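You operate a simulated robot arm through the tools that you are given. There is no shell and no other tool.

Carry out the task below with a simulated robot arm. There is one attempt and no reset: what you move stays moved.

## Task
Light the work, marker and reverse lamps on the wiper board.
Fine: the orange supply knob feeds them; leave the board's other switches as they are; leave the red supply knob.

The check looks at the end state, three seconds after you hand in, the way a careful person would. Anything else that was tipped, shoved, dropped, spilled or broken makes it a failure.

## Robot
A 7-joint arm with a three-finger gripper, fixed in place. Base frame: the origin is at the foot of the arm, x ahead of it, y to its left, z up; the work surface is at about z = 0.74. Lengths are in m, angles in degrees, forces in N, time in s.
Its first joint turns from -166.0 to 166.0 degrees. Payload 2.69 kg.
The TCP is the grasp point between the finger pads, 0.03 m short of the fingertips. In the tool frame z runs along the fingers and y along their closing line. The gripper opens to 0.128 m. The gripper's body begins 0.117 m behind the TCP.
Orientation is that of the tool frame in the base frame, as a unit quaternion [x, y, z, w]. With the fingers straight down and closing along the base's y, the tool's x points along the base's -x, its y along +y and its z along -z.

## Interface
- The arm moves only by the tool send_rows. Its argument "rows" is a list of rows, each a list of 3 entries, a list of its own where there are three numbers: the shift along the tool's x, y, z in units of 30 mm (1.0 is 30 mm), then the turn, a rotation vector about the tool's x, y, z in units of 5 degrees (1.0 is 5 degrees), then the closure, from 0 (fully open) to 1 (shut). In form: [[[dx, dy, dz], [rx, ry, rz], gripper], ...]. A call has 1 to 20 rows; each row shifts and turns the commanded pose from where the row before left it, along the tool's axes as they then stand. A call with a number of a shift or a turn outside -1 to 1 is refused whole. Rows are played at 5 a second. More than 0.05 m and 8.6 degrees between two rows, or a gripper value outside its range, and nothing of the call is played. Where a pose cannot be reached the arm comes as near as it can. A force on the tool above 90 N (or 10 N above the force at the start of the call, whichever is more), or a blocked arm, ends the call early, and 0.2 s more pass. The fingers move at their own pace and stop on an object; they squeeze with about 33 N. The grip force told is the motor's: it shows also when the fingers shut on nothing. Time passes only in rows, and 0.2 s behind the last, so rows that do not move let the fingers close. It gives the time, the measured TCP pose, the force on the tool (base axes), the opening and the grip force at its end, in the units of the frame above (readings bear some noise), with the torque about the TCP (base axes, N m) and any sound that the robot's microphone picked up.
- Cameras (640 x 400 px; columns grow to the right, rows downward): "scene" is fixed at [0.0529, -0.4845, 1.6252]; the picture's right is [0.39, -0.92, 0.00], its down [-0.57, -0.24, -0.79] and it looks along [0.72, 0.31, -0.62] (base axes); focal length 363 px, centre (320, 200). "wrist" rides on the gripper at [0.058, 0.054, -0.131] in the tool frame; the picture's right is [-0.68, 0.74, 0.00], its down [-0.62, -0.57, -0.55] and it looks along [-0.40, -0.37, 0.84] (tool axes); focal length 234 px, centre (320, 200). There is no depth. A picture from a camera that has moved, and an enlarged one, comes with that camera's place and axes in the base frame and with its lens. The place of the scene camera against the robot may be out by one fixed shift of up to 0.018 m in any direction.
- camera(camera): a new picture of that camera. No time passes.
- slide_trunk(by): slides the trunk up (or, below 0, down) by that many m; the arm rides with it, the base frame stays. It gives what a move gives, with no picture.
- inspect(camera, box): a new picture of the part [left, top, right, bottom] of that camera's present view, enlarged. No time passes.
- hand_in(): hands the job in; it is judged then, once.

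Nothing tells you positions but the pictures and the camera data. Unless the task says otherwise, let go and move clear before handing in.

The tools are called after ">>>" as name(argument=value, ...) on one line, values as JSON. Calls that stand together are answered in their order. send_rows: Moves the arm, as the interface text tells. Its arguments: {"type":"object","properties":{"rows":{"type":"array"}},"required":["rows"]} The other tools are called the same way: slide_trunk (by) slides the trunk up or down; camera (camera) takes a picture; inspect (camera, box) takes an enlarged picture of a part of a camera's view; hand_in () hands the job in.

At the start:

```text
t: 0.0
tcp_pos: [0.6151, -0.3335, 1.1301]
tcp_rot: [0.0, 1.0, 0.0, -0.001]
ft_force: [-1.1, 0.4, 0.4]
moment: [0.0, 0.01, 0.0]
grip_width: 0.1282
grasp_force: 0.1
trunk travel left (down, up): [-0.2, 0.15]
```

scene: 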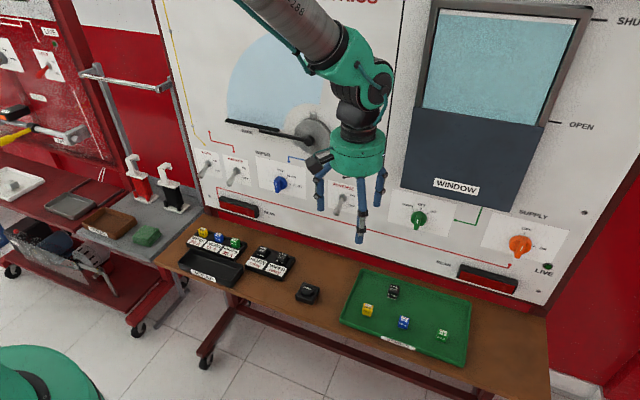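
wrist: 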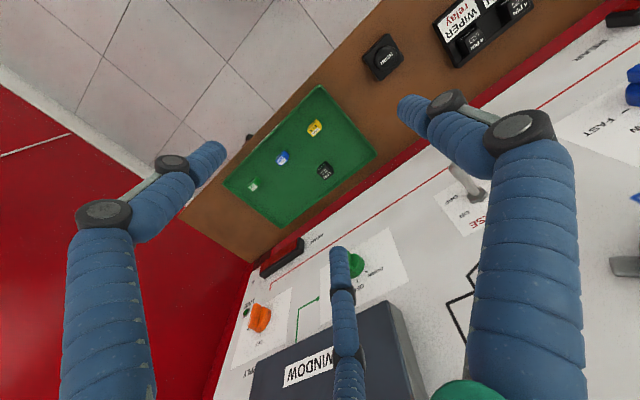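

I see a wall-mounted wiper/window board with toggles, knobs, and a bench with fuses and relays in front of it. I'll look closer at the board's labels before moving anything.

>>> inspect(camera="scene", box=[180, 110, 400, 250])

>>> inspect(camera="scene", box=[380, 170, 600, 310])

>>> inspect(camera="scene", box=[160, 210, 320, 310])

>>> inspect(camera="scene", box=[320, 260, 480, 360])

>>> inspect(camera="scene", box=[0, 0, 200, 130])

```text
2.86 times, centred on (290, 180) of scene
camera zoom: at [0.0529, -0.4845, 1.6252], right [0.39, -0.92, 0.0], down [-0.57, -0.24, -0.79], along [0.72, 0.31, -0.62], focal length 1037 px, centre (406, 257)
```

zoom: 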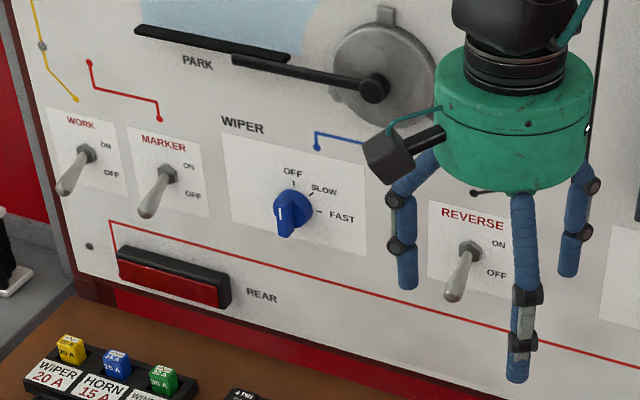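

```text
2.86 times, centred on (490, 240) of scene
camera zoom: at [0.0529, -0.4845, 1.6252], right [0.39, -0.92, 0.0], down [-0.57, -0.24, -0.79], along [0.72, 0.31, -0.62], focal length 1037 px, centre (-166, 86)
```

zoom: 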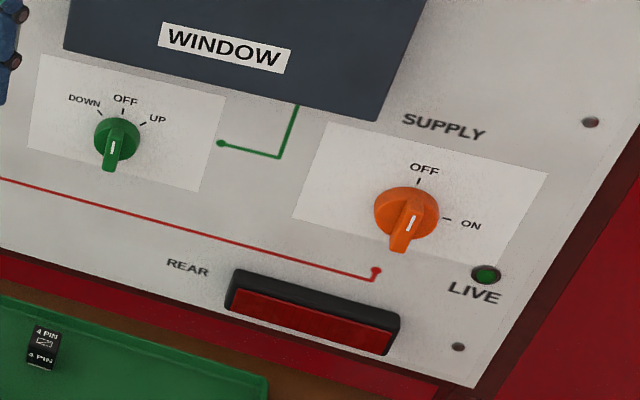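

```text
4.00 times, centred on (240, 260) of scene
camera zoom: at [0.0529, -0.4845, 1.6252], right [0.39, -0.92, 0.0], down [-0.57, -0.24, -0.79], along [0.72, 0.31, -0.62], focal length 1452 px, centre (640, -40)
```

zoom: 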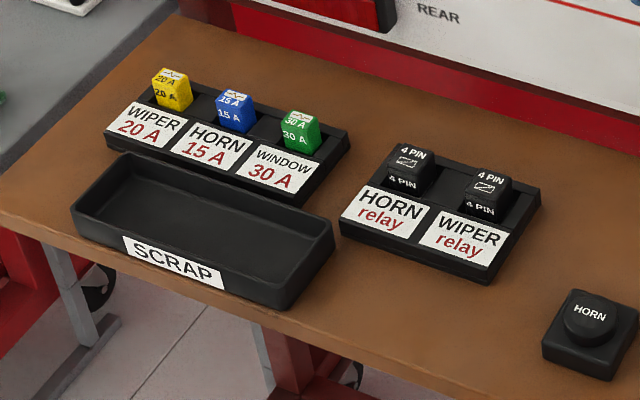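

```text
4.00 times, centred on (400, 310) of scene
camera zoom: at [0.0529, -0.4845, 1.6252], right [0.39, -0.92, 0.0], down [-0.57, -0.24, -0.79], along [0.72, 0.31, -0.62], focal length 1452 px, centre (0, -240)
```

zoom: 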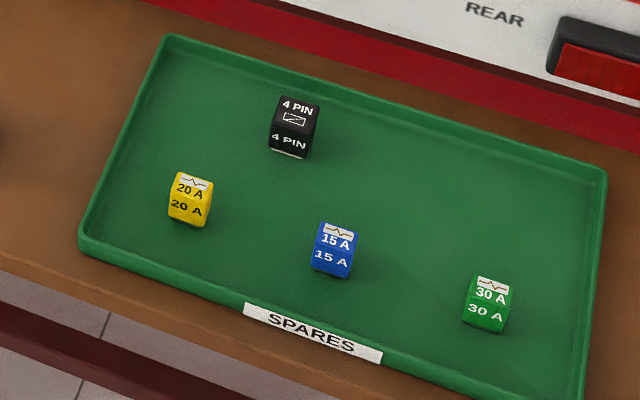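

```text
3.08 times, centred on (100, 65) of scene
camera zoom: at [0.0529, -0.4845, 1.6252], right [0.39, -0.92, 0.0], down [-0.57, -0.24, -0.79], along [0.72, 0.31, -0.62], focal length 1117 px, centre (997, 615)
```

zoom: 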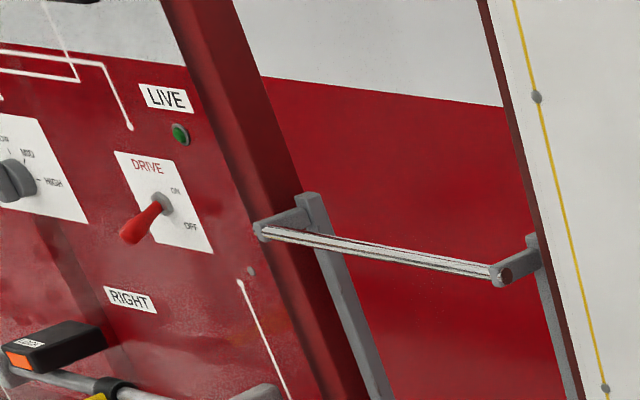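

The three toggles (WORK, MARKER, REVERSE) all point down to OFF at about z≈0.986. The orange supply knob sits at about (0.82, -0.685, 0.99), pointing to OFF, on a board face near x≈0.83. I'll close the fingers and turn the tool to point at the board, staying well clear of it.

>>> send_rows(rows=[[[0, 0, 0], [0, -1, 0], 0], [[0, 0, 0], [0, -1, 0], 0], [[0, 0, 0], [0, -1, 0], 0], [[0, 0, 0], [0, -1, 0], 0], [[0, 0, 0], [0, -1, 0], 0], [[0, 0, 0], [0, -1, 0], 0]])

>>> camera(camera="wrist")

>>> camera(camera="scene")

```text
t: 1.4
tcp_pos: [0.6155, -0.3329, 1.1302]
tcp_rot: [0.001, 0.966, -0.001, 0.259]
ft_force: [0.8, -0.3, 1.1]
moment: [-0.02, 0.05, 0.02]
grip_width: 0.1281
grasp_force: 0.2
trunk travel left (down, up): [-0.2, 0.15]
```

```text
taken
camera wrist: at [0.4995, -0.2794, 1.2135], right [0.59, 0.74, 0.34], down [0.26, -0.56, 0.78], along [0.77, -0.37, -0.52], focal length 234 px, centre (320, 200)
```

wrist: 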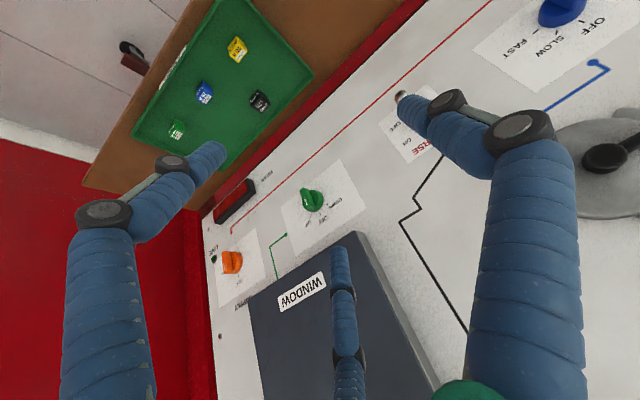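

```text
taken
```

scene: 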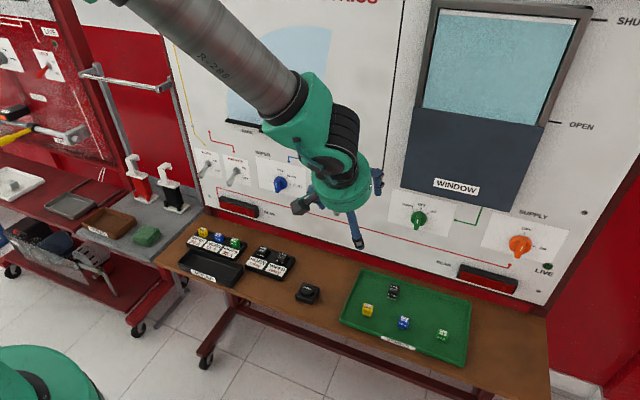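

The turn worked without trouble, and the tool is now tilted 30° toward the board. I'll finish the turn to horizontal and shut the fingers to see what they look like closed.

>>> send_rows(rows=[[[0, 0, 0], [0, -1, 0], 1], [[0, 0, 0], [0, -1, 0], 1], [[0, 0, 0], [0, -1, 0], 1], [[0, 0, 0], [0, -1, 0], 1], [[0, 0, 0], [0, -1, 0], 1], [[0, 0, 0], [0, -1, 0], 1], [[0, 0, 0], [0, -1, 0], 1], [[0, 0, 0], [0, -1, 0], 1], [[0, 0, 0], [0, -1, 0], 1], [[0, 0, 0], [0, -1, 0], 1], [[0, 0, 0], [0, -1, 0], 1], [[0, 0, 0], [0, -1, 0], 1]])

>>> camera(camera="wrist")

>>> camera(camera="scene")

```text
t: 4.0
tcp_pos: [0.6157, -0.3327, 1.1306]
tcp_rot: [0.0, 0.706, 0.0, 0.708]
ft_force: [-0.7, -0.1, -0.6]
moment: [0.01, 0.04, -0.03]
grip_width: 0.0019
grasp_force: 31.5
trunk travel left (down, up): [-0.2, 0.15]
```

```text
taken
camera wrist: at [0.4844, -0.2796, 1.0715], right [0.0, 0.74, 0.68], down [-0.55, -0.56, 0.61], along [0.83, -0.37, 0.41], focal length 234 px, centre (320, 200)
```

wrist: 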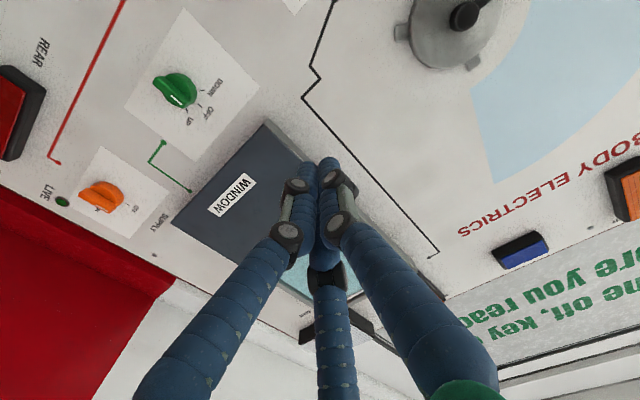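

```text
taken
```

scene: 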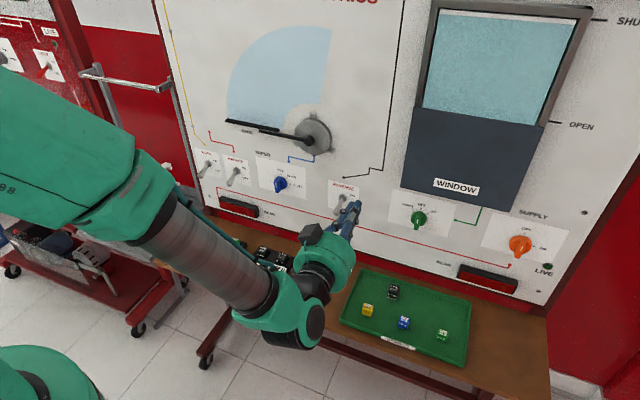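

The closed fingers form a compact point and the tool is level. Next I'll lower the closed fingers in front of and below the REVERSE lever, keeping the tips about 3 cm short of it.

>>> send_rows(rows=[[[0.67, 0.5, 0], [0, 0, 0], 1], [[0.67, 0.5, 0], [0, 0, 0], 1], [[0.67, 0.5, 0], [0, 0, 0], 1], [[0.67, 0.5, 0], [0, 0, 0], 1], [[0.67, 0.5, 0], [0, 0, 0], 1], [[0.67, 0.5, 0], [0, 0, 0], 1], [[0.67, 0.5, 0], [0, 0, 0], 1], [[0.67, 0, 0], [0, 0, 0], 1], [[0.67, 0, 0], [0, 0, 0], 1], [[0.67, 0, 0], [0, 0, 0], 1]])

>>> camera(camera="wrist")

>>> camera(camera="scene")

```text
t: 6.2
tcp_pos: [0.6348, -0.2588, 0.9564]
tcp_rot: [0.002, 0.708, 0.007, 0.706]
ft_force: [0.4, 0.3, -0.1]
moment: [-0.01, 0.0, 0.0]
grip_width: 0.0021
grasp_force: 31.3
out of reach, approached as far as the arm can: row 7, 8, 9, 10
trunk travel left (down, up): [-0.2, 0.15]
```

```text
taken
camera wrist: at [0.5037, -0.2043, 0.8984], right [0.0, 0.73, 0.69], down [-0.54, -0.58, 0.61], along [0.84, -0.37, 0.4], focal length 234 px, centre (320, 200)
```

wrist: 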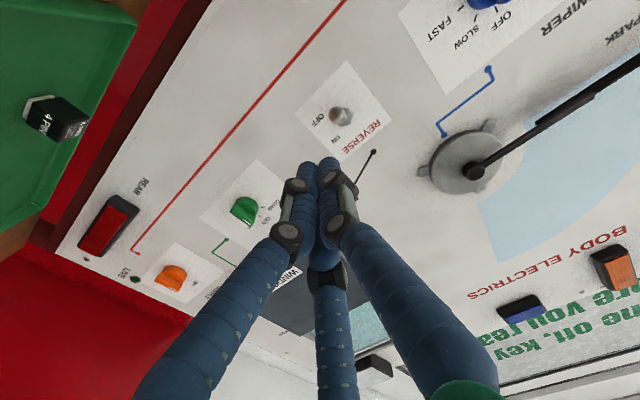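

```text
taken
```

scene: 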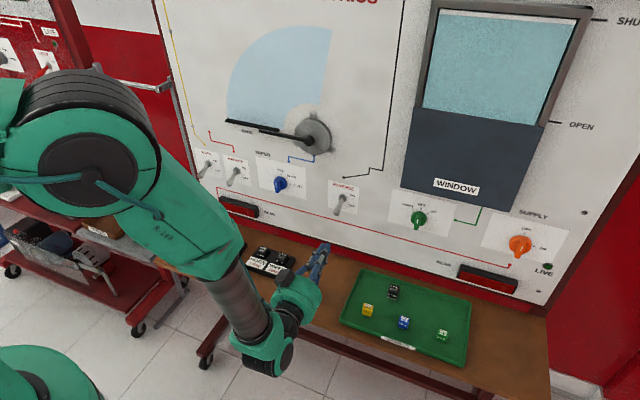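

The arm ran near its folded-in limit at this low height, so the last rows fell short. I'll raise the hand, then lower the whole trunk so the arm has a more comfortable posture at z≈0.95.

>>> send_rows(rows=[[[-0.67, 0, 0], [0, 0, 0], 1], [[-0.67, 0, 0], [0, 0, 0], 1], [[-0.67, 0, 0], [0, 0, 0], 1], [[-0.67, 0, 0], [0, 0, 0], 1], [[-0.67, 0, 0], [0, 0, 0], 1], [[-0.67, 0, 0], [0, 0, 0], 1], [[-0.67, 0, 0], [0, 0, 0], 1]])

```text
t: 7.8
tcp_pos: [0.6341, -0.2599, 1.0967]
tcp_rot: [0.0, 0.707, 0.0, 0.707]
ft_force: [-0.1, -0.3, 0.0]
moment: [-0.01, -0.04, 0.03]
grip_width: 0.0023
grasp_force: 31.7
trunk travel left (down, up): [-0.2, 0.15]
```

The pose is clean again at z≈1.097. I'll lower the trunk by 0.15 m, which carries the hand to about z≈0.947 over open space in front of the board.

>>> slide_trunk(by=-0.15)

>>> camera(camera="wrist")

>>> camera(camera="scene")

```text
t: 9.6
tcp_pos: [0.6343, -0.2578, 0.9475]
tcp_rot: [-0.001, 0.707, 0.001, 0.707]
ft_force: [0.0, 0.3, 0.8]
moment: [0.0, -0.01, 0.03]
grip_width: 0.0022
grasp_force: 31.8
trunk travel left (down, up): [-0.05, 0.3]
```

```text
taken
camera wrist: at [0.503, -0.2049, 0.8878], right [0.0, 0.74, 0.68], down [-0.55, -0.57, 0.62], along [0.84, -0.37, 0.4], focal length 234 px, centre (320, 200)
```

wrist: 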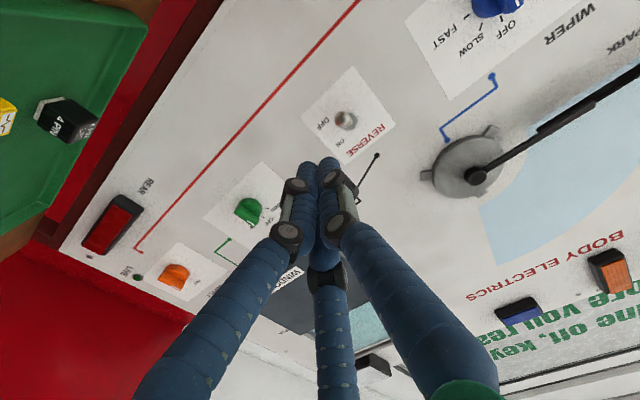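

```text
taken
```

scene: 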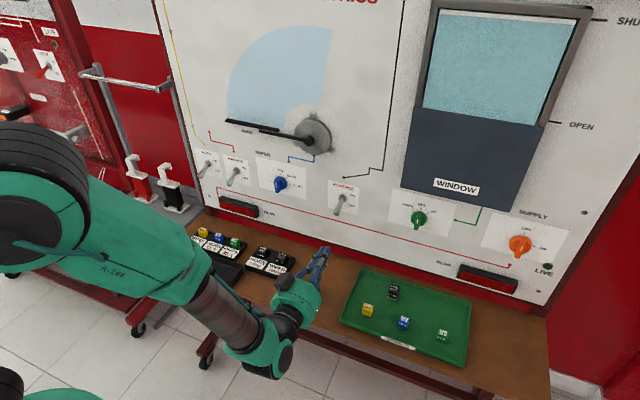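

Good posture now, with the TCP at z≈0.9475. I'll zoom in with the wrist camera on the REVERSE lever and the supply knob to refine their positions.

>>> inspect(camera="wrist", box=[290, 60, 410, 180])

>>> inspect(camera="wrist", box=[90, 170, 290, 310])

>>> inspect(camera="scene", box=[280, 160, 420, 300])

```text
3.33 times, centred on (350, 120) of wrist
camera zoom: at [0.503, -0.2049, 0.8878], right [0.0, 0.74, 0.68], down [-0.55, -0.57, 0.62], along [0.84, -0.37, 0.4], focal length 781 px, centre (220, 467)
```

zoom: 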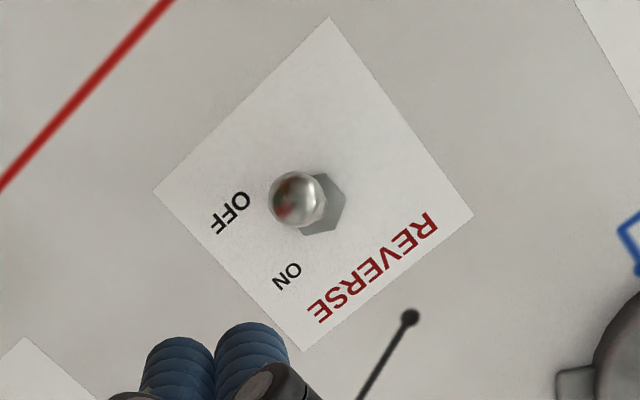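

```text
2.86 times, centred on (190, 240) of wrist
camera zoom: at [0.503, -0.2049, 0.8878], right [0.0, 0.74, 0.68], down [-0.55, -0.57, 0.62], along [0.84, -0.37, 0.4], focal length 669 px, centre (691, 86)
```

zoom: 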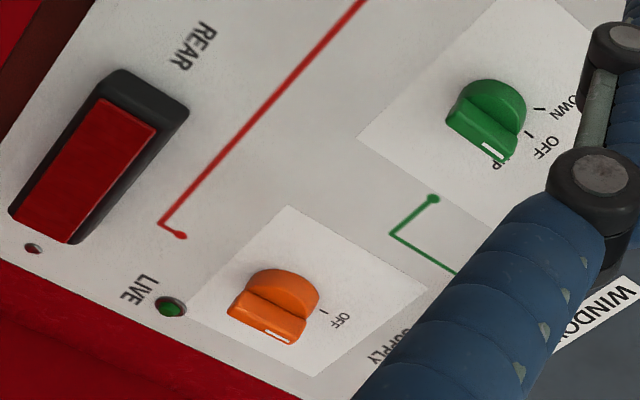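

```text
2.86 times, centred on (350, 230) of scene
camera zoom: at [0.0529, -0.4845, 1.6252], right [0.39, -0.92, 0.0], down [-0.57, -0.24, -0.79], along [0.72, 0.31, -0.62], focal length 1037 px, centre (234, 114)
```

zoom: 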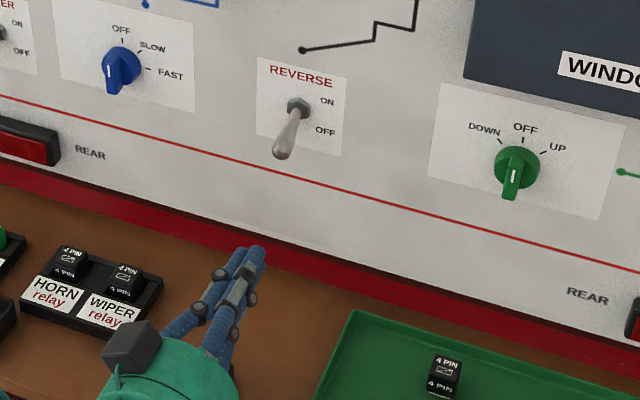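

From the two wrist views I put the REVERSE pivot at about (0.835, -0.233, 0.978), with the lever tip near (0.79, -0.233, 0.958). I'll line up below it in y and z, with the fingertips still short of the lever.

>>> send_rows(rows=[[[0.37, 0.42, 0.4], [0, 0, 0], 1], [[0.37, 0.42, 0.4], [0, 0, 0], 1], [[0, 0, 0.5], [0, 0, 0], 1], [[0, 0, 0.5], [0, 0, 0], 1], [[0, 0, 0.4], [0, 0, 0], 1]])

>>> camera(camera="wrist")

>>> inspect(camera="scene", box=[280, 160, 420, 300])

```text
t: 10.8
tcp_pos: [0.7004, -0.2342, 0.9247]
tcp_rot: [-0.001, 0.707, 0.001, 0.707]
ft_force: [-0.2, -0.3, 0.6]
moment: [0.0, 0.02, 0.04]
grip_width: 0.0021
grasp_force: 31.1
trunk travel left (down, up): [-0.05, 0.3]
```

```text
taken
camera wrist: at [0.5697, -0.1801, 0.8663], right [0.0, 0.74, 0.68], down [-0.55, -0.57, 0.62], along [0.84, -0.37, 0.4], focal length 234 px, centre (320, 200)
```

wrist: 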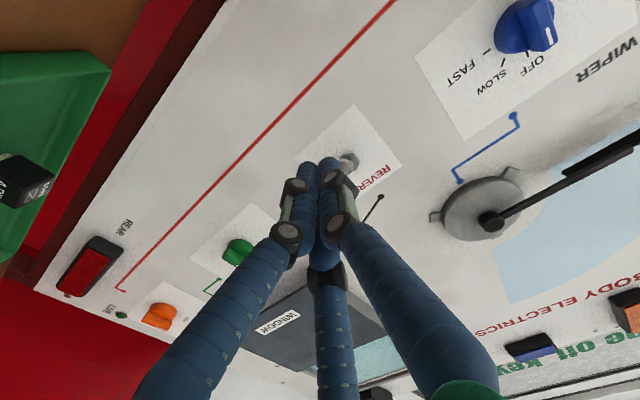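

```text
2.86 times, centred on (350, 230) of scene
camera zoom: at [0.0529, -0.4845, 1.6252], right [0.39, -0.92, 0.0], down [-0.57, -0.24, -0.79], along [0.72, 0.31, -0.62], focal length 1037 px, centre (234, 114)
```

zoom: 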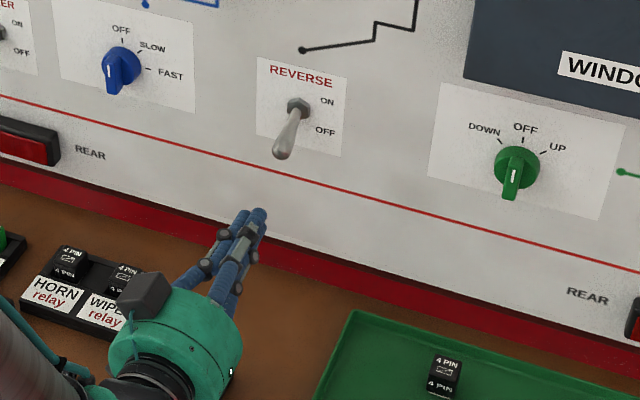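

The fingers line up with the lever in y, and the scene picture agrees once I allow for its small camera offset. I'll slide forward under the lever so the fingertips reach about x≈0.805.

>>> send_rows(rows=[[[0, 0.03, 0.5], [0, 0, 0], 1], [[0, 0, 0.5], [0, 0, 0], 1], [[0, 0, 0.5], [0, 0, 0], 1], [[0, 0, 0.5], [0, 0, 0], 1], [[0, 0, 0.5], [0, 0, 0], 1]])

>>> camera(camera="wrist")

>>> inspect(camera="scene", box=[280, 160, 420, 300])

```text
t: 11.9
tcp_pos: [0.774, -0.2322, 0.9242]
tcp_rot: [0.001, 0.707, 0.0, 0.707]
ft_force: [-0.9, -0.2, 0.8]
moment: [0.01, 0.0, 0.01]
grip_width: 0.0019
grasp_force: 31.4
trunk travel left (down, up): [-0.05, 0.3]
```

```text
taken
camera wrist: at [0.6432, -0.178, 0.865], right [0.0, 0.74, 0.68], down [-0.55, -0.57, 0.62], along [0.84, -0.37, 0.4], focal length 234 px, centre (320, 200)
```

wrist: 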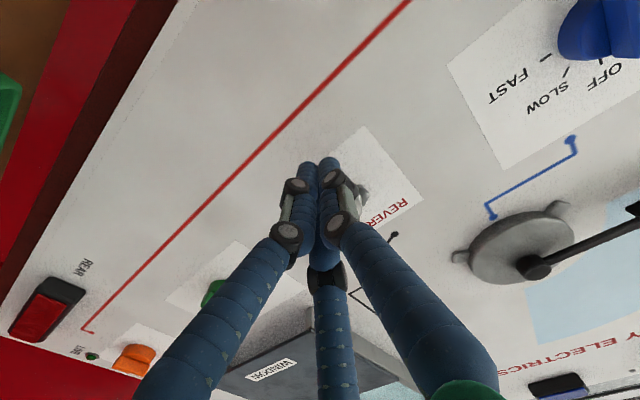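

```text
2.86 times, centred on (350, 230) of scene
camera zoom: at [0.0529, -0.4845, 1.6252], right [0.39, -0.92, 0.0], down [-0.57, -0.24, -0.79], along [0.72, 0.31, -0.62], focal length 1037 px, centre (234, 114)
```

zoom: 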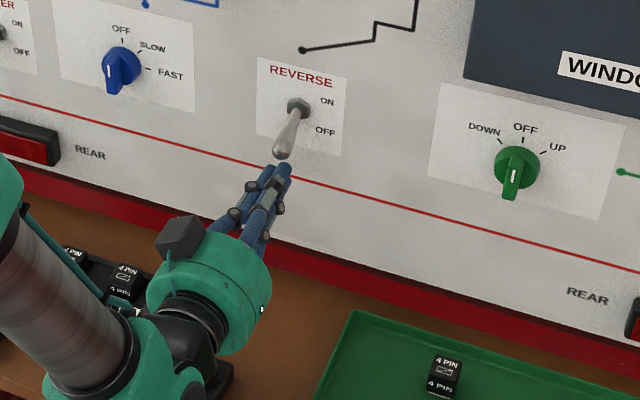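

The fingertips are now directly under the lever tip. I'll raise in small steps and watch the force and sound.

>>> send_rows(rows=[[[-0.2, 0, 0], [0, 0, 0], 1], [[-0.2, 0, 0], [0, 0, 0], 1], [[-0.2, 0, 0], [0, 0, 0], 1], [[-0.2, 0, 0], [0, 0, 0], 1], [[-0.2, 0, 0], [0, 0, 0], 1]])

>>> inspect(camera="scene", box=[280, 160, 420, 300])

```text
t: 13.2
tcp_pos: [0.776, -0.2334, 0.9534]
tcp_rot: [-0.001, 0.707, 0.001, 0.707]
ft_force: [0.1, -0.6, -0.3]
moment: [0.01, 0.04, -0.01]
grip_width: 0.0019
grasp_force: 31.0
trunk travel left (down, up): [-0.05, 0.3]
```

```text
2.86 times, centred on (350, 230) of scene
camera zoom: at [0.0529, -0.4845, 1.6252], right [0.39, -0.92, 0.0], down [-0.57, -0.24, -0.79], along [0.72, 0.31, -0.62], focal length 1037 px, centre (234, 114)
```

zoom: 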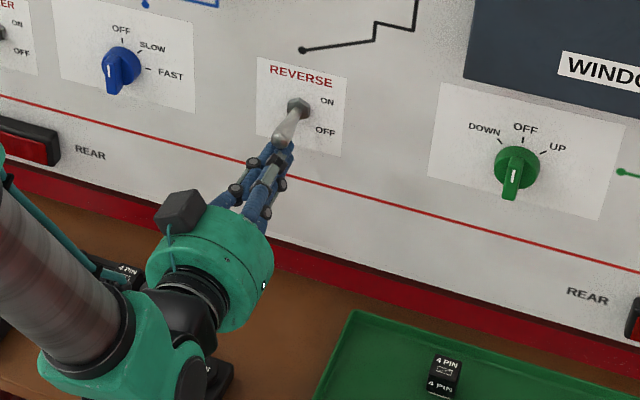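

The lever is riding up on the fingers with almost no force. I'll continue upward in small steps.

>>> send_rows(rows=[[[-0.2, 0, 0], [0, 0, 0], 1], [[-0.2, 0, 0], [0, 0, 0], 1], [[-0.2, 0, 0], [0, 0, 0], 1]])

>>> inspect(camera="scene", box=[280, 160, 420, 300])

```text
t: 13.9
tcp_pos: [0.7755, -0.232, 0.9678]
tcp_rot: [0.0, 0.708, 0.001, 0.706]
ft_force: [-0.3, -0.1, -9.4]
moment: [0.03, 0.24, -0.02]
grip_width: 0.002
grasp_force: 31.2
trunk travel left (down, up): [-0.05, 0.3]
```

```text
2.86 times, centred on (350, 230) of scene
camera zoom: at [0.0529, -0.4845, 1.6252], right [0.39, -0.92, 0.0], down [-0.57, -0.24, -0.79], along [0.72, 0.31, -0.62], focal length 1037 px, centre (234, 114)
```

zoom: 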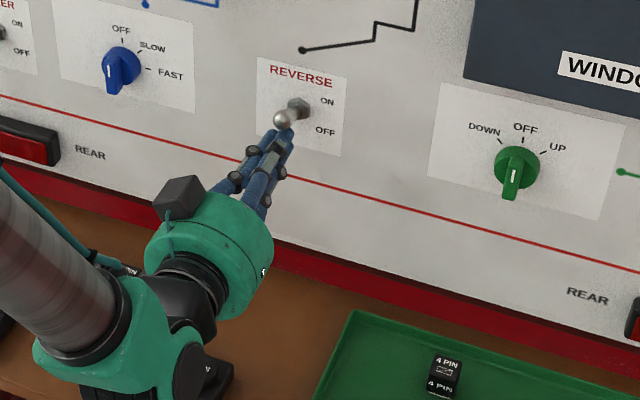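

The lever is near or past centre, and I feel about 9 N of resistance. I'll go a little further to complete the throw.

>>> send_rows(rows=[[[-0.2, 0, 0], [0, 0, 0], 1], [[-0.2, 0, 0], [0, 0, 0], 1]])

>>> inspect(camera="scene", box=[280, 160, 420, 300])

```text
t: 14.6
tcp_pos: [0.7732, -0.2323, 0.9718]
tcp_rot: [0.004, 0.714, 0.001, 0.7]
ft_force: [-1.5, -8.8, -66.0]
moment: [0.43, 1.71, -0.05]
grip_width: 0.0024
grasp_force: 31.1
trunk travel left (down, up): [-0.05, 0.3]
```

```text
2.86 times, centred on (350, 230) of scene
camera zoom: at [0.0529, -0.4845, 1.6252], right [0.39, -0.92, 0.0], down [-0.57, -0.24, -0.79], along [0.72, 0.31, -0.62], focal length 1037 px, centre (234, 114)
```

zoom: 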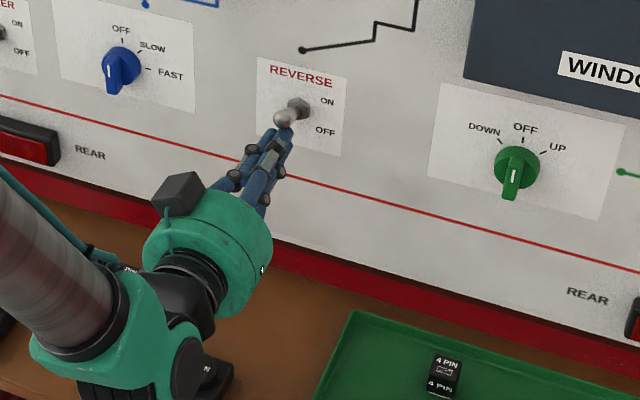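

The force rose to 66 N, so the lever is at its stop. I'll lower away right now and check where the lever stays.

>>> send_rows(rows=[[[0.3, 0, 0], [0, 0, 0], 1], [[0.5, 0, 0], [0, 0, 0], 1], [[0.5, 0, 0], [0, 0, 0], 1]])

>>> inspect(camera="scene", box=[280, 160, 420, 300])

>>> camera(camera="wrist")

```text
t: 15.3
tcp_pos: [0.7782, -0.2328, 0.9503]
tcp_rot: [-0.001, 0.705, 0.0, 0.709]
ft_force: [0.3, 0.4, 1.1]
moment: [-0.01, 0.04, 0.0]
grip_width: 0.0021
grasp_force: 31.6
trunk travel left (down, up): [-0.05, 0.3]
```

```text
2.86 times, centred on (350, 230) of scene
camera zoom: at [0.0529, -0.4845, 1.6252], right [0.39, -0.92, 0.0], down [-0.57, -0.24, -0.79], along [0.72, 0.31, -0.62], focal length 1037 px, centre (234, 114)
```

zoom: 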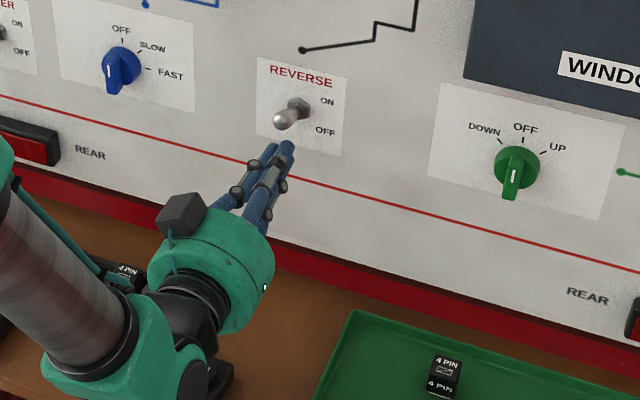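

```text
taken
camera wrist: at [0.6468, -0.1791, 0.8902], right [-0.01, 0.74, 0.67], down [-0.55, -0.56, 0.61], along [0.83, -0.37, 0.41], focal length 234 px, centre (320, 200)
```

wrist: 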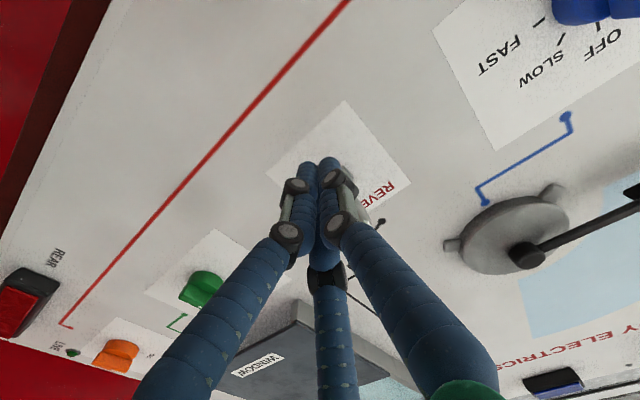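

The REVERSE lever stays up at ON with the fingers well clear of it. I'll back away from the board and travel left to MARKER, keeping the tips at x≈0.73.

>>> send_rows(rows=[[[0.5, 0, -0.3], [0, 0, 0], 1], [[0.3, 0, -0.5], [0, 0, 0], 1], [[0, 0, -0.6], [0, 0, 0], 1], [[0, 0, -0.6], [0, 0, 0], 1], [[0, 0.4, -0.6], [0, 0, 0], 1], [[0, 0.8, 0], [0, 0, 0], 1], [[0, 0.8, 0], [0, 0, 0], 1], [[0, 0.8, 0], [0, 0, 0], 1], [[0, 0.8, 0], [0, 0, 0], 1], [[0, 0.8, 0], [0, 0, 0], 1], [[0, 0.8, 0], [0, 0, 0], 1], [[0, 0.8, 0], [0, 0, 0], 1], [[0, 0.8, 0], [0, 0, 0], 1], [[0, 0.8, 0], [0, 0, 0], 1], [[0, 0.8, 0], [0, 0, 0], 1], [[0, 0.8, 0], [0, 0, 0], 1]])

>>> camera(camera="wrist")

>>> camera(camera="scene")

```text
t: 18.8
tcp_pos: [0.6964, -0.0835, 0.9708]
tcp_rot: [-0.005, 0.709, 0.013, 0.705]
ft_force: [-0.6, -0.3, -0.2]
moment: [0.02, 0.0, -0.01]
grip_width: 0.0022
grasp_force: 31.6
out of reach, approached as far as the arm can: row 9, 10, 11, 12, 13, 14, 15, 16
trunk travel left (down, up): [-0.05, 0.3]
```

```text
taken
camera wrist: at [0.564, -0.0334, 0.9141], right [-0.01, 0.73, 0.69], down [-0.53, -0.59, 0.61], along [0.85, -0.36, 0.4], focal length 234 px, centre (320, 200)
```

wrist: 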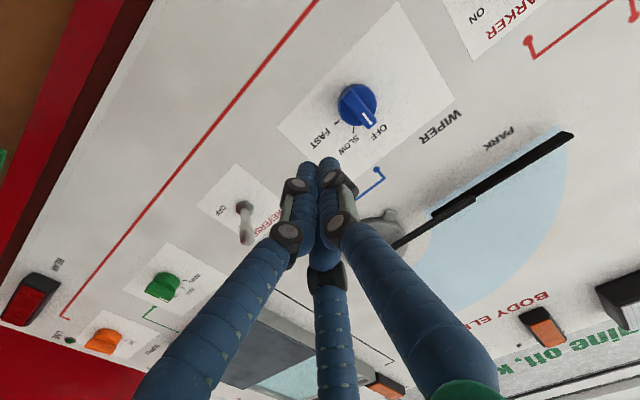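

```text
taken
```

scene: 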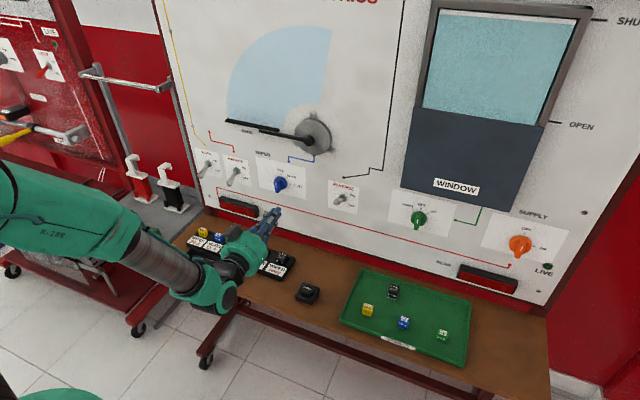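

The arm hit its inner reach limit again while passing in front of WIPER, and nothing was touched. I'll back to the right, drop under knob height, move closer to the board where reach is better, and then travel left.

>>> send_rows(rows=[[[0, -0.8, 0], [0, 0, 0], 1], [[0, -0.8, 0], [0, 0, 0], 1], [[0.3, -0.8, 0], [0, 0, 0], 1], [[0.4, 0, 0], [0, 0, 0], 1], [[0.4, 0, 0], [0, 0, 0], 1], [[0.4, 0, 0], [0, 0, 0], 1]])

```text
t: 20.1
tcp_pos: [0.6956, -0.1549, 0.9266]
tcp_rot: [0.0, 0.707, 0.0, 0.707]
ft_force: [0.1, -1.0, 0.2]
moment: [-0.05, 0.03, 0.03]
grip_width: 0.0022
grasp_force: 31.2
trunk travel left (down, up): [-0.05, 0.3]
```

The pose is reachable and level at z≈0.927. I'll move forward to x≈0.745 below the knobs, then travel left in steps.

>>> send_rows(rows=[[[0.2, 0, 0.4], [0, 0, 0], 1], [[0.1, 0, 0.4], [0, 0, 0], 1], [[0, 0, 0.4], [0, 0, 0], 1], [[0, 0, 0.4], [0, 0, 0], 1], [[0, 0.6, 0], [0, 0, 0], 1], [[0, 0.6, 0], [0, 0, 0], 1], [[0, 0.6, 0], [0, 0, 0], 1], [[0, 0.6, 0], [0, 0, 0], 1], [[0, 0.6, 0], [0, 0, 0], 1], [[0, 0.6, 0], [0, 0, 0], 1]])

>>> camera(camera="wrist")

>>> camera(camera="scene")

```text
t: 22.4
tcp_pos: [0.7471, -0.1004, 0.9376]
tcp_rot: [-0.002, 0.708, 0.012, 0.706]
ft_force: [-0.3, 0.3, 0.1]
moment: [0.01, 0.0, -0.05]
grip_width: 0.0022
grasp_force: 31.2
out of reach, approached as far as the arm can: row 6, 7, 8, 9, 10
trunk travel left (down, up): [-0.05, 0.3]
```

```text
taken
camera wrist: at [0.6143, -0.048, 0.88], right [-0.01, 0.73, 0.69], down [-0.54, -0.58, 0.61], along [0.84, -0.36, 0.4], focal length 234 px, centre (320, 200)
```

wrist: 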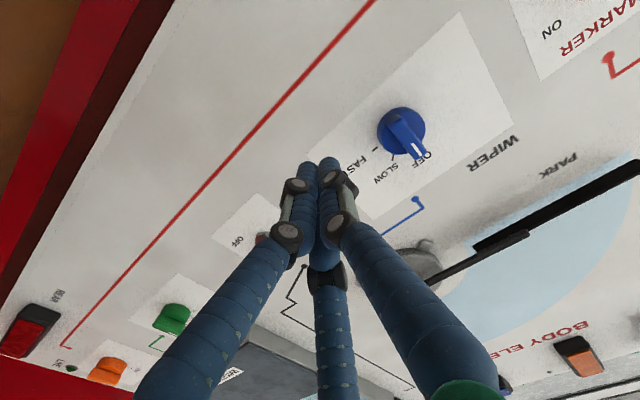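

```text
taken
```

scene: 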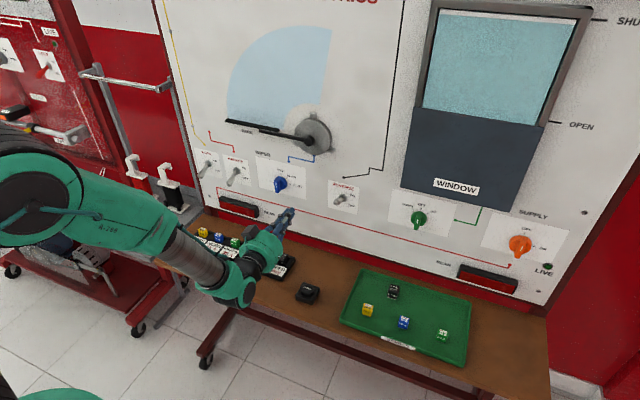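

The elbow-out-left posture covers the right part of the board but not the left. So I'll do the orange supply knob now, and come to MARKER and WORK later in a mirrored posture. I'm backing off and travelling right at a safe distance.

>>> send_rows(rows=[[[0, -0.5, -0.4], [0, 0, 0], 1], [[0, -0.6, -0.5], [0, 0, 0], 1], [[0, -0.8, -0.5], [0, 0, 0], 1], [[0, -0.8, -0.5], [0, 0, 0], 1], [[0, -0.8, 0], [0, 0, 0], 1], [[0, -0.8, 0], [0, 0, 0], 1], [[0, -0.8, 0], [0, 0, 0], 1], [[0, -0.8, 0], [0, 0, 0], 1], [[0, -0.8, 0], [0, 0, 0], 1], [[0, -0.8, 0], [0, 0, 0], 1], [[0, -0.8, 0], [0, 0, 0], 1], [[0, -0.8, 0], [0, 0, 0], 1], [[0, -0.8, 0], [0, 0, 0], 1], [[0, -0.8, 0], [0, 0, 0], 1], [[0, -0.8, 0], [0, 0, 0], 1], [[0, -0.8, 0], [0, 0, 0], 1]])

>>> camera(camera="wrist")

>>> camera(camera="scene")

```text
t: 25.8
tcp_pos: [0.6887, -0.469, 0.9384]
tcp_rot: [0.0, 0.707, 0.0, 0.707]
ft_force: [0.3, 0.4, -0.1]
moment: [0.0, 0.04, -0.06]
grip_width: 0.0023
grasp_force: 31.3
trunk travel left (down, up): [-0.05, 0.3]
```

```text
taken
camera wrist: at [0.5582, -0.4154, 0.8794], right [0.0, 0.74, 0.68], down [-0.55, -0.57, 0.62], along [0.84, -0.37, 0.4], focal length 234 px, centre (320, 200)
```

wrist: 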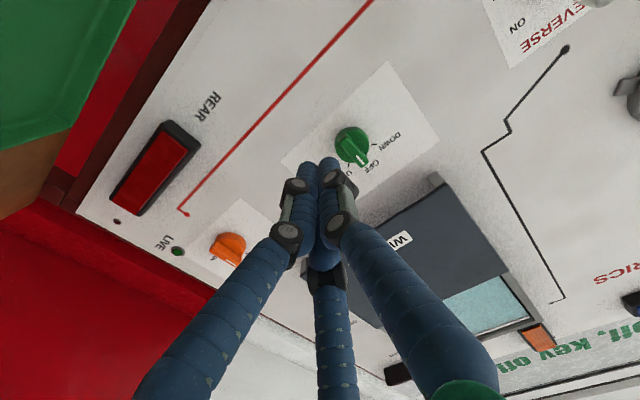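

```text
taken
```

scene: 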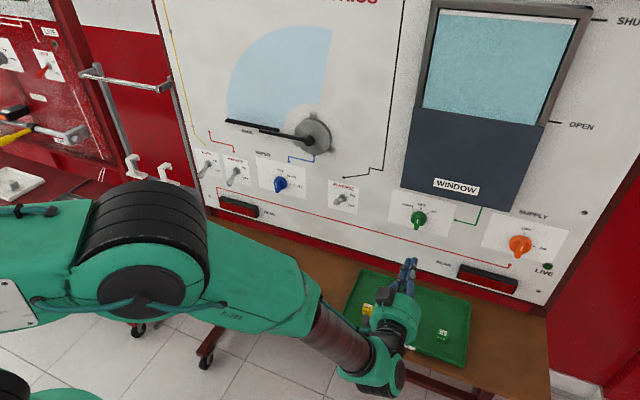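

Reach is fine here. I'll continue right toward the orange knob, rise to about its height, and open the fingers while still 7+ cm from the board.

>>> send_rows(rows=[[[-0.1, -0.8, 0], [0, 0, 0], 1], [[-0.1, -0.8, 0], [0, 0, 0], 1], [[-0.1, -0.8, 0], [0, 0, 0], 1], [[-0.1, -0.8, 0], [0, 0, 0], 1], [[-0.1, -0.8, 0], [0, 0, 0], 1], [[-0.1, -0.8, 0], [0, 0, 0], 1], [[-0.1, -0.8, 0], [0, 0, 0], 0.4], [[-0.1, -0.8, 0], [0, 0, 0], 0.4]])

>>> camera(camera="wrist")

>>> camera(camera="scene")

```text
t: 27.6
tcp_pos: [0.6901, -0.6618, 0.9611]
tcp_rot: [0.0, 0.707, 0.0, 0.707]
ft_force: [-0.8, 0.4, 0.5]
moment: [0.01, 0.0, -0.04]
grip_width: 0.0768
grasp_force: 0.1
trunk travel left (down, up): [-0.05, 0.3]
```

```text
taken
camera wrist: at [0.5593, -0.6079, 0.9021], right [0.0, 0.74, 0.68], down [-0.55, -0.57, 0.62], along [0.84, -0.37, 0.4], focal length 234 px, centre (320, 200)
```

wrist: 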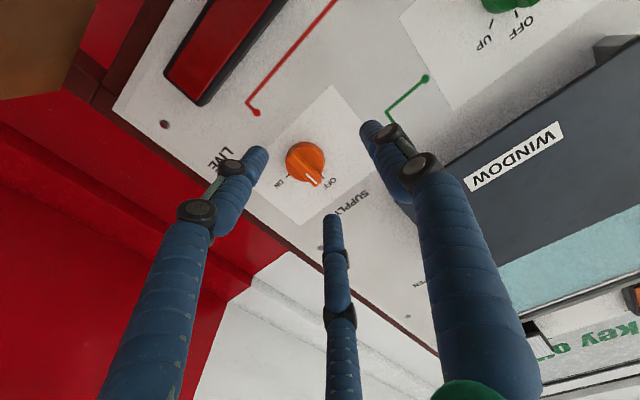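

```text
taken
```

scene: 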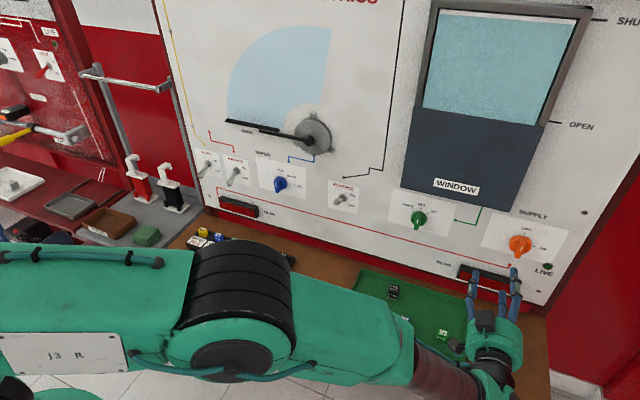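

The orange knob is clearly visible between the open fingers, with its pointer at OFF. I'll zoom in to measure it.

>>> inspect(camera="wrist", box=[245, 100, 375, 220])

>>> inspect(camera="scene", box=[450, 200, 590, 330])

```text
3.33 times, centred on (310, 160) of wrist
camera zoom: at [0.5593, -0.6079, 0.9021], right [0.0, 0.74, 0.68], down [-0.55, -0.57, 0.62], along [0.84, -0.37, 0.4], focal length 781 px, centre (353, 333)
```

zoom: 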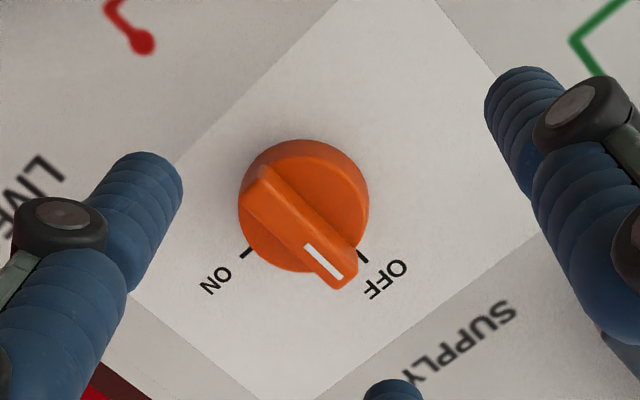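

```text
3.08 times, centred on (520, 265) of scene
camera zoom: at [0.0529, -0.4845, 1.6252], right [0.39, -0.92, 0.0], down [-0.57, -0.24, -0.79], along [0.72, 0.31, -0.62], focal length 1117 px, centre (-295, 0)
```

zoom: 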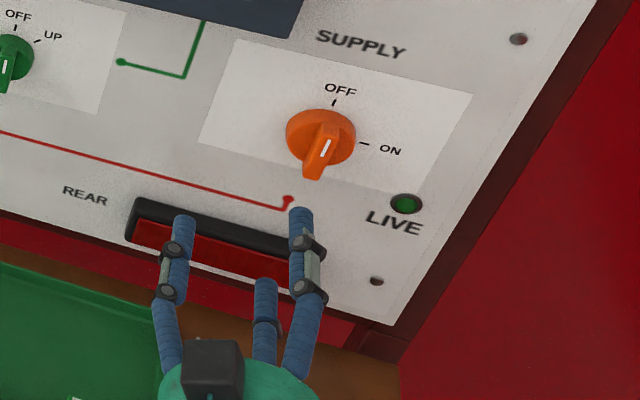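

The knob's axis is at about y≈-0.701, z≈0.976, with the ridge vertical and its front face near x≈0.80. ON is a quarter turn clockwise, so before gripping I'll test in free space that the hand can roll +90° here.

>>> send_rows(rows=[[[-0.1, -0.33, 0], [0, 0, 1], 0.4], [[0, 0, 0], [0, 0, 1], 0.4], [[0, 0, 0], [0, 0, 1], 0.4], [[0, 0, 0], [0, 0, 1], 0.4], [[0, 0, 0], [0, 0, 1], 0.4], [[0, 0, 0], [0, 0, 1], 0.4], [[0, 0, 0], [0, 0, 1], 0.4], [[0, 0, 0], [0, 0, 1], 0.4], [[0, 0, 0], [0, 0, 1], 0.4], [[0, 0, 0], [0, 0, 1], 0.4], [[0, 0, 0], [0, 0, 1], 0.4], [[0, 0, 0], [0, 0, 1], 0.4], [[0, 0, 0], [0, 0, 1], 0.4], [[0, 0, 0], [0, 0, 1], 0.4], [[0, 0, 0], [0, 0, 1], 0.4], [[0, 0, 0], [0, 0, 1], 0.4], [[0, 0, 0], [0, 0, 1], 0.4], [[0, 0, 0], [0, 0, 1], 0.4]])

>>> camera(camera="wrist")

>>> camera(camera="scene")

```text
t: 31.4
tcp_pos: [0.6903, -0.6725, 0.9664]
tcp_rot: [0.501, 0.499, 0.501, 0.499]
ft_force: [-0.1, -0.3, -0.1]
moment: [-0.01, -0.03, -0.01]
grip_width: 0.0769
grasp_force: 0.1
trunk travel left (down, up): [-0.05, 0.3]
```

```text
taken
camera wrist: at [0.5591, -0.6136, 1.0181], right [0.0, -0.68, 0.74], down [-0.55, -0.61, -0.57], along [0.84, -0.4, -0.37], focal length 234 px, centre (320, 200)
```

wrist: 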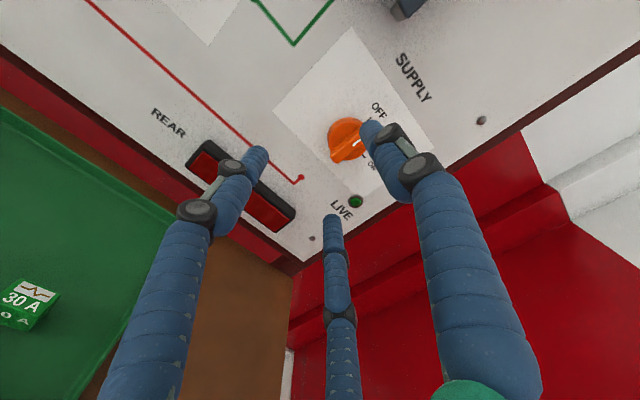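

```text
taken
```

scene: 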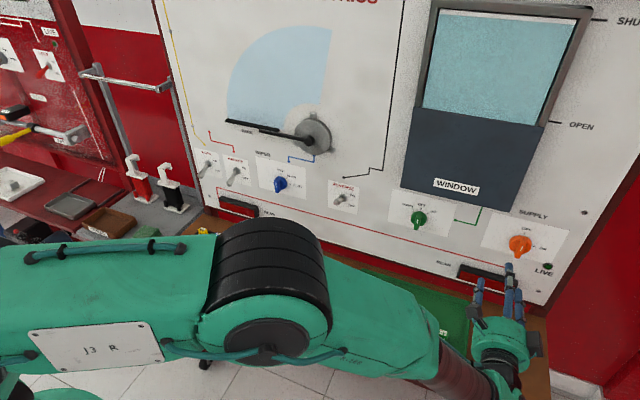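

The +90° roll works with room to spare, and this view gives me a second angle on the knob. I'll zoom in to triangulate it.

>>> inspect(camera="wrist", box=[285, 80, 415, 200])

```text
3.33 times, centred on (350, 140) of wrist
camera zoom: at [0.5591, -0.6136, 1.0181], right [0.0, -0.68, 0.74], down [-0.55, -0.61, -0.57], along [0.84, -0.4, -0.37], focal length 781 px, centre (220, 400)
```

zoom: 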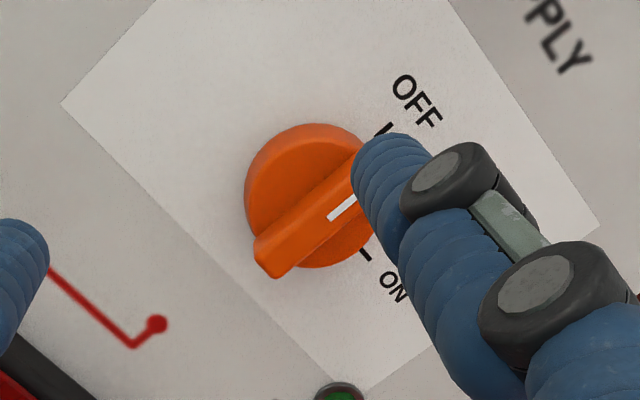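

Triangulation puts the pointer mark at (0.805, -0.703, 0.990), so the knob axis is at y≈-0.7035, z≈0.978. I'll roll back and line up exactly in front of it with a narrower opening.

>>> send_rows(rows=[[[0, 0, 0], [0, 0, -1], 0.4], [[0, 0, 0], [0, 0, -1], 0.4], [[0, 0, 0], [0, 0, -1], 0.4], [[0, 0, 0], [0, 0, -1], 0.4], [[0, 0, 0], [0, 0, -1], 0.4], [[0, 0, 0], [0, 0, -1], 0.4], [[0, 0, 0], [0, 0, -1], 0.4], [[0, 0, 0], [0, 0, -1], 0.4], [[0, 0, 0], [0, 0, -1], 0.4], [[0, 0, 0], [0, 0, -1], 0.4], [[0, 0, 0], [0, 0, -1], 0.4], [[0, 0, 0], [0, 0, -1], 0.4], [[0, 0, 0], [0, 0, -1], 0.4], [[0, 0, 0], [0, 0, -1], 0.4], [[0, 0, 0], [0, 0, -1], 0.4], [[0, 0, 0], [0, 0, -1], 0.4], [[0, 0, 0], [0, 0, -1], 0.55], [[0, 0, 0], [0, 0, -1], 0.55], [[-0.2, -0.5, 0.3], [0, 0, 0], 0.55], [[-0.19, -0.53, 0.3], [0, 0, 0], 0.55]])

>>> camera(camera="wrist")

>>> inspect(camera="scene", box=[450, 200, 590, 330])

```text
t: 35.5
tcp_pos: [0.7074, -0.7026, 0.9754]
tcp_rot: [0.0, 0.707, 0.0, 0.707]
ft_force: [-0.6, -0.1, 0.6]
moment: [-0.03, -0.02, -0.07]
grip_width: 0.0577
grasp_force: 0.0
trunk travel left (down, up): [-0.05, 0.3]
```

```text
taken
camera wrist: at [0.5773, -0.6488, 0.9162], right [0.0, 0.74, 0.68], down [-0.55, -0.57, 0.62], along [0.84, -0.37, 0.4], focal length 234 px, centre (320, 200)
```

wrist: 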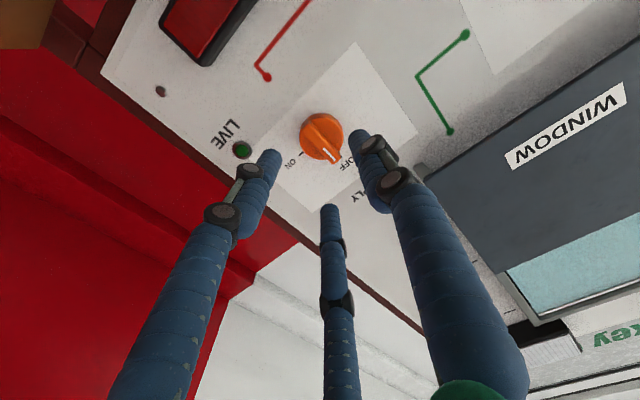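

```text
3.08 times, centred on (520, 265) of scene
camera zoom: at [0.0529, -0.4845, 1.6252], right [0.39, -0.92, 0.0], down [-0.57, -0.24, -0.79], along [0.72, 0.31, -0.62], focal length 1117 px, centre (-295, 0)
```

zoom: 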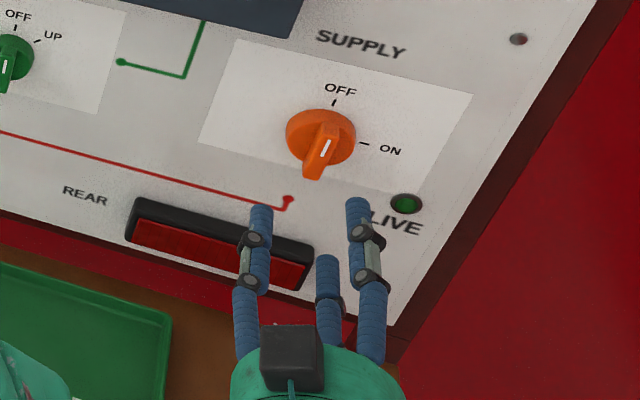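

The fingertips straddle the knob axis in y and z, and the short centre finger sits about 4 cm behind the tips, so it will clear the ridge. I'll advance gently until the tips straddle the ridge.

>>> send_rows(rows=[[[-0.09, -0.03, 0.5], [0, 0, 0], 0.55], [[0, 0, 0.5], [0, 0, 0], 0.55], [[0, 0, 0.4], [0, 0, 0], 0.55], [[0, 0, 0.4], [0, 0, 0], 0.55], [[0, 0, 0.3], [0, 0, 0], 0.55], [[0, 0, 0.3], [0, 0, 0], 0.55], [[0, 0, 0.2], [0, 0, 0], 0.55]])

>>> camera(camera="wrist")

>>> inspect(camera="scene", box=[450, 200, 590, 330])

```text
t: 37.1
tcp_pos: [0.7863, -0.7034, 0.9785]
tcp_rot: [-0.001, 0.707, 0.001, 0.707]
ft_force: [0.8, 0.4, -0.2]
moment: [0.02, 0.01, 0.01]
grip_width: 0.0577
grasp_force: 0.1
trunk travel left (down, up): [-0.05, 0.3]
```

```text
taken
camera wrist: at [0.6549, -0.65, 0.9194], right [0.0, 0.74, 0.68], down [-0.55, -0.57, 0.62], along [0.84, -0.37, 0.4], focal length 234 px, centre (320, 200)
```

wrist: 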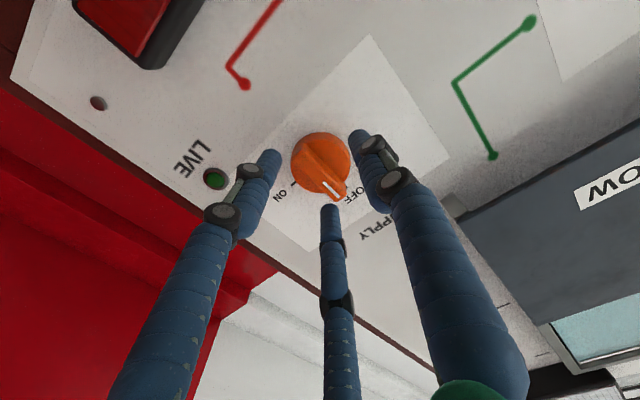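

```text
3.08 times, centred on (520, 265) of scene
camera zoom: at [0.0529, -0.4845, 1.6252], right [0.39, -0.92, 0.0], down [-0.57, -0.24, -0.79], along [0.72, 0.31, -0.62], focal length 1117 px, centre (-295, 0)
```

zoom: 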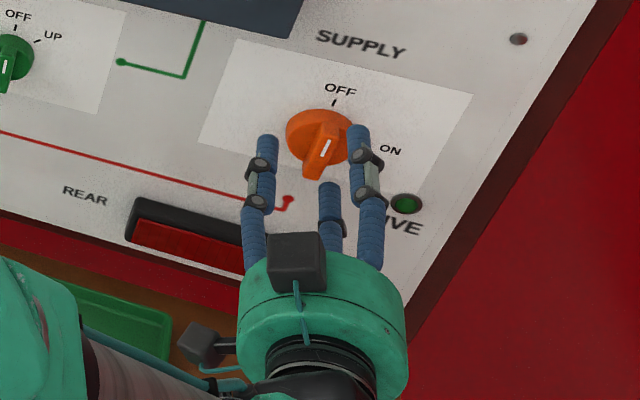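

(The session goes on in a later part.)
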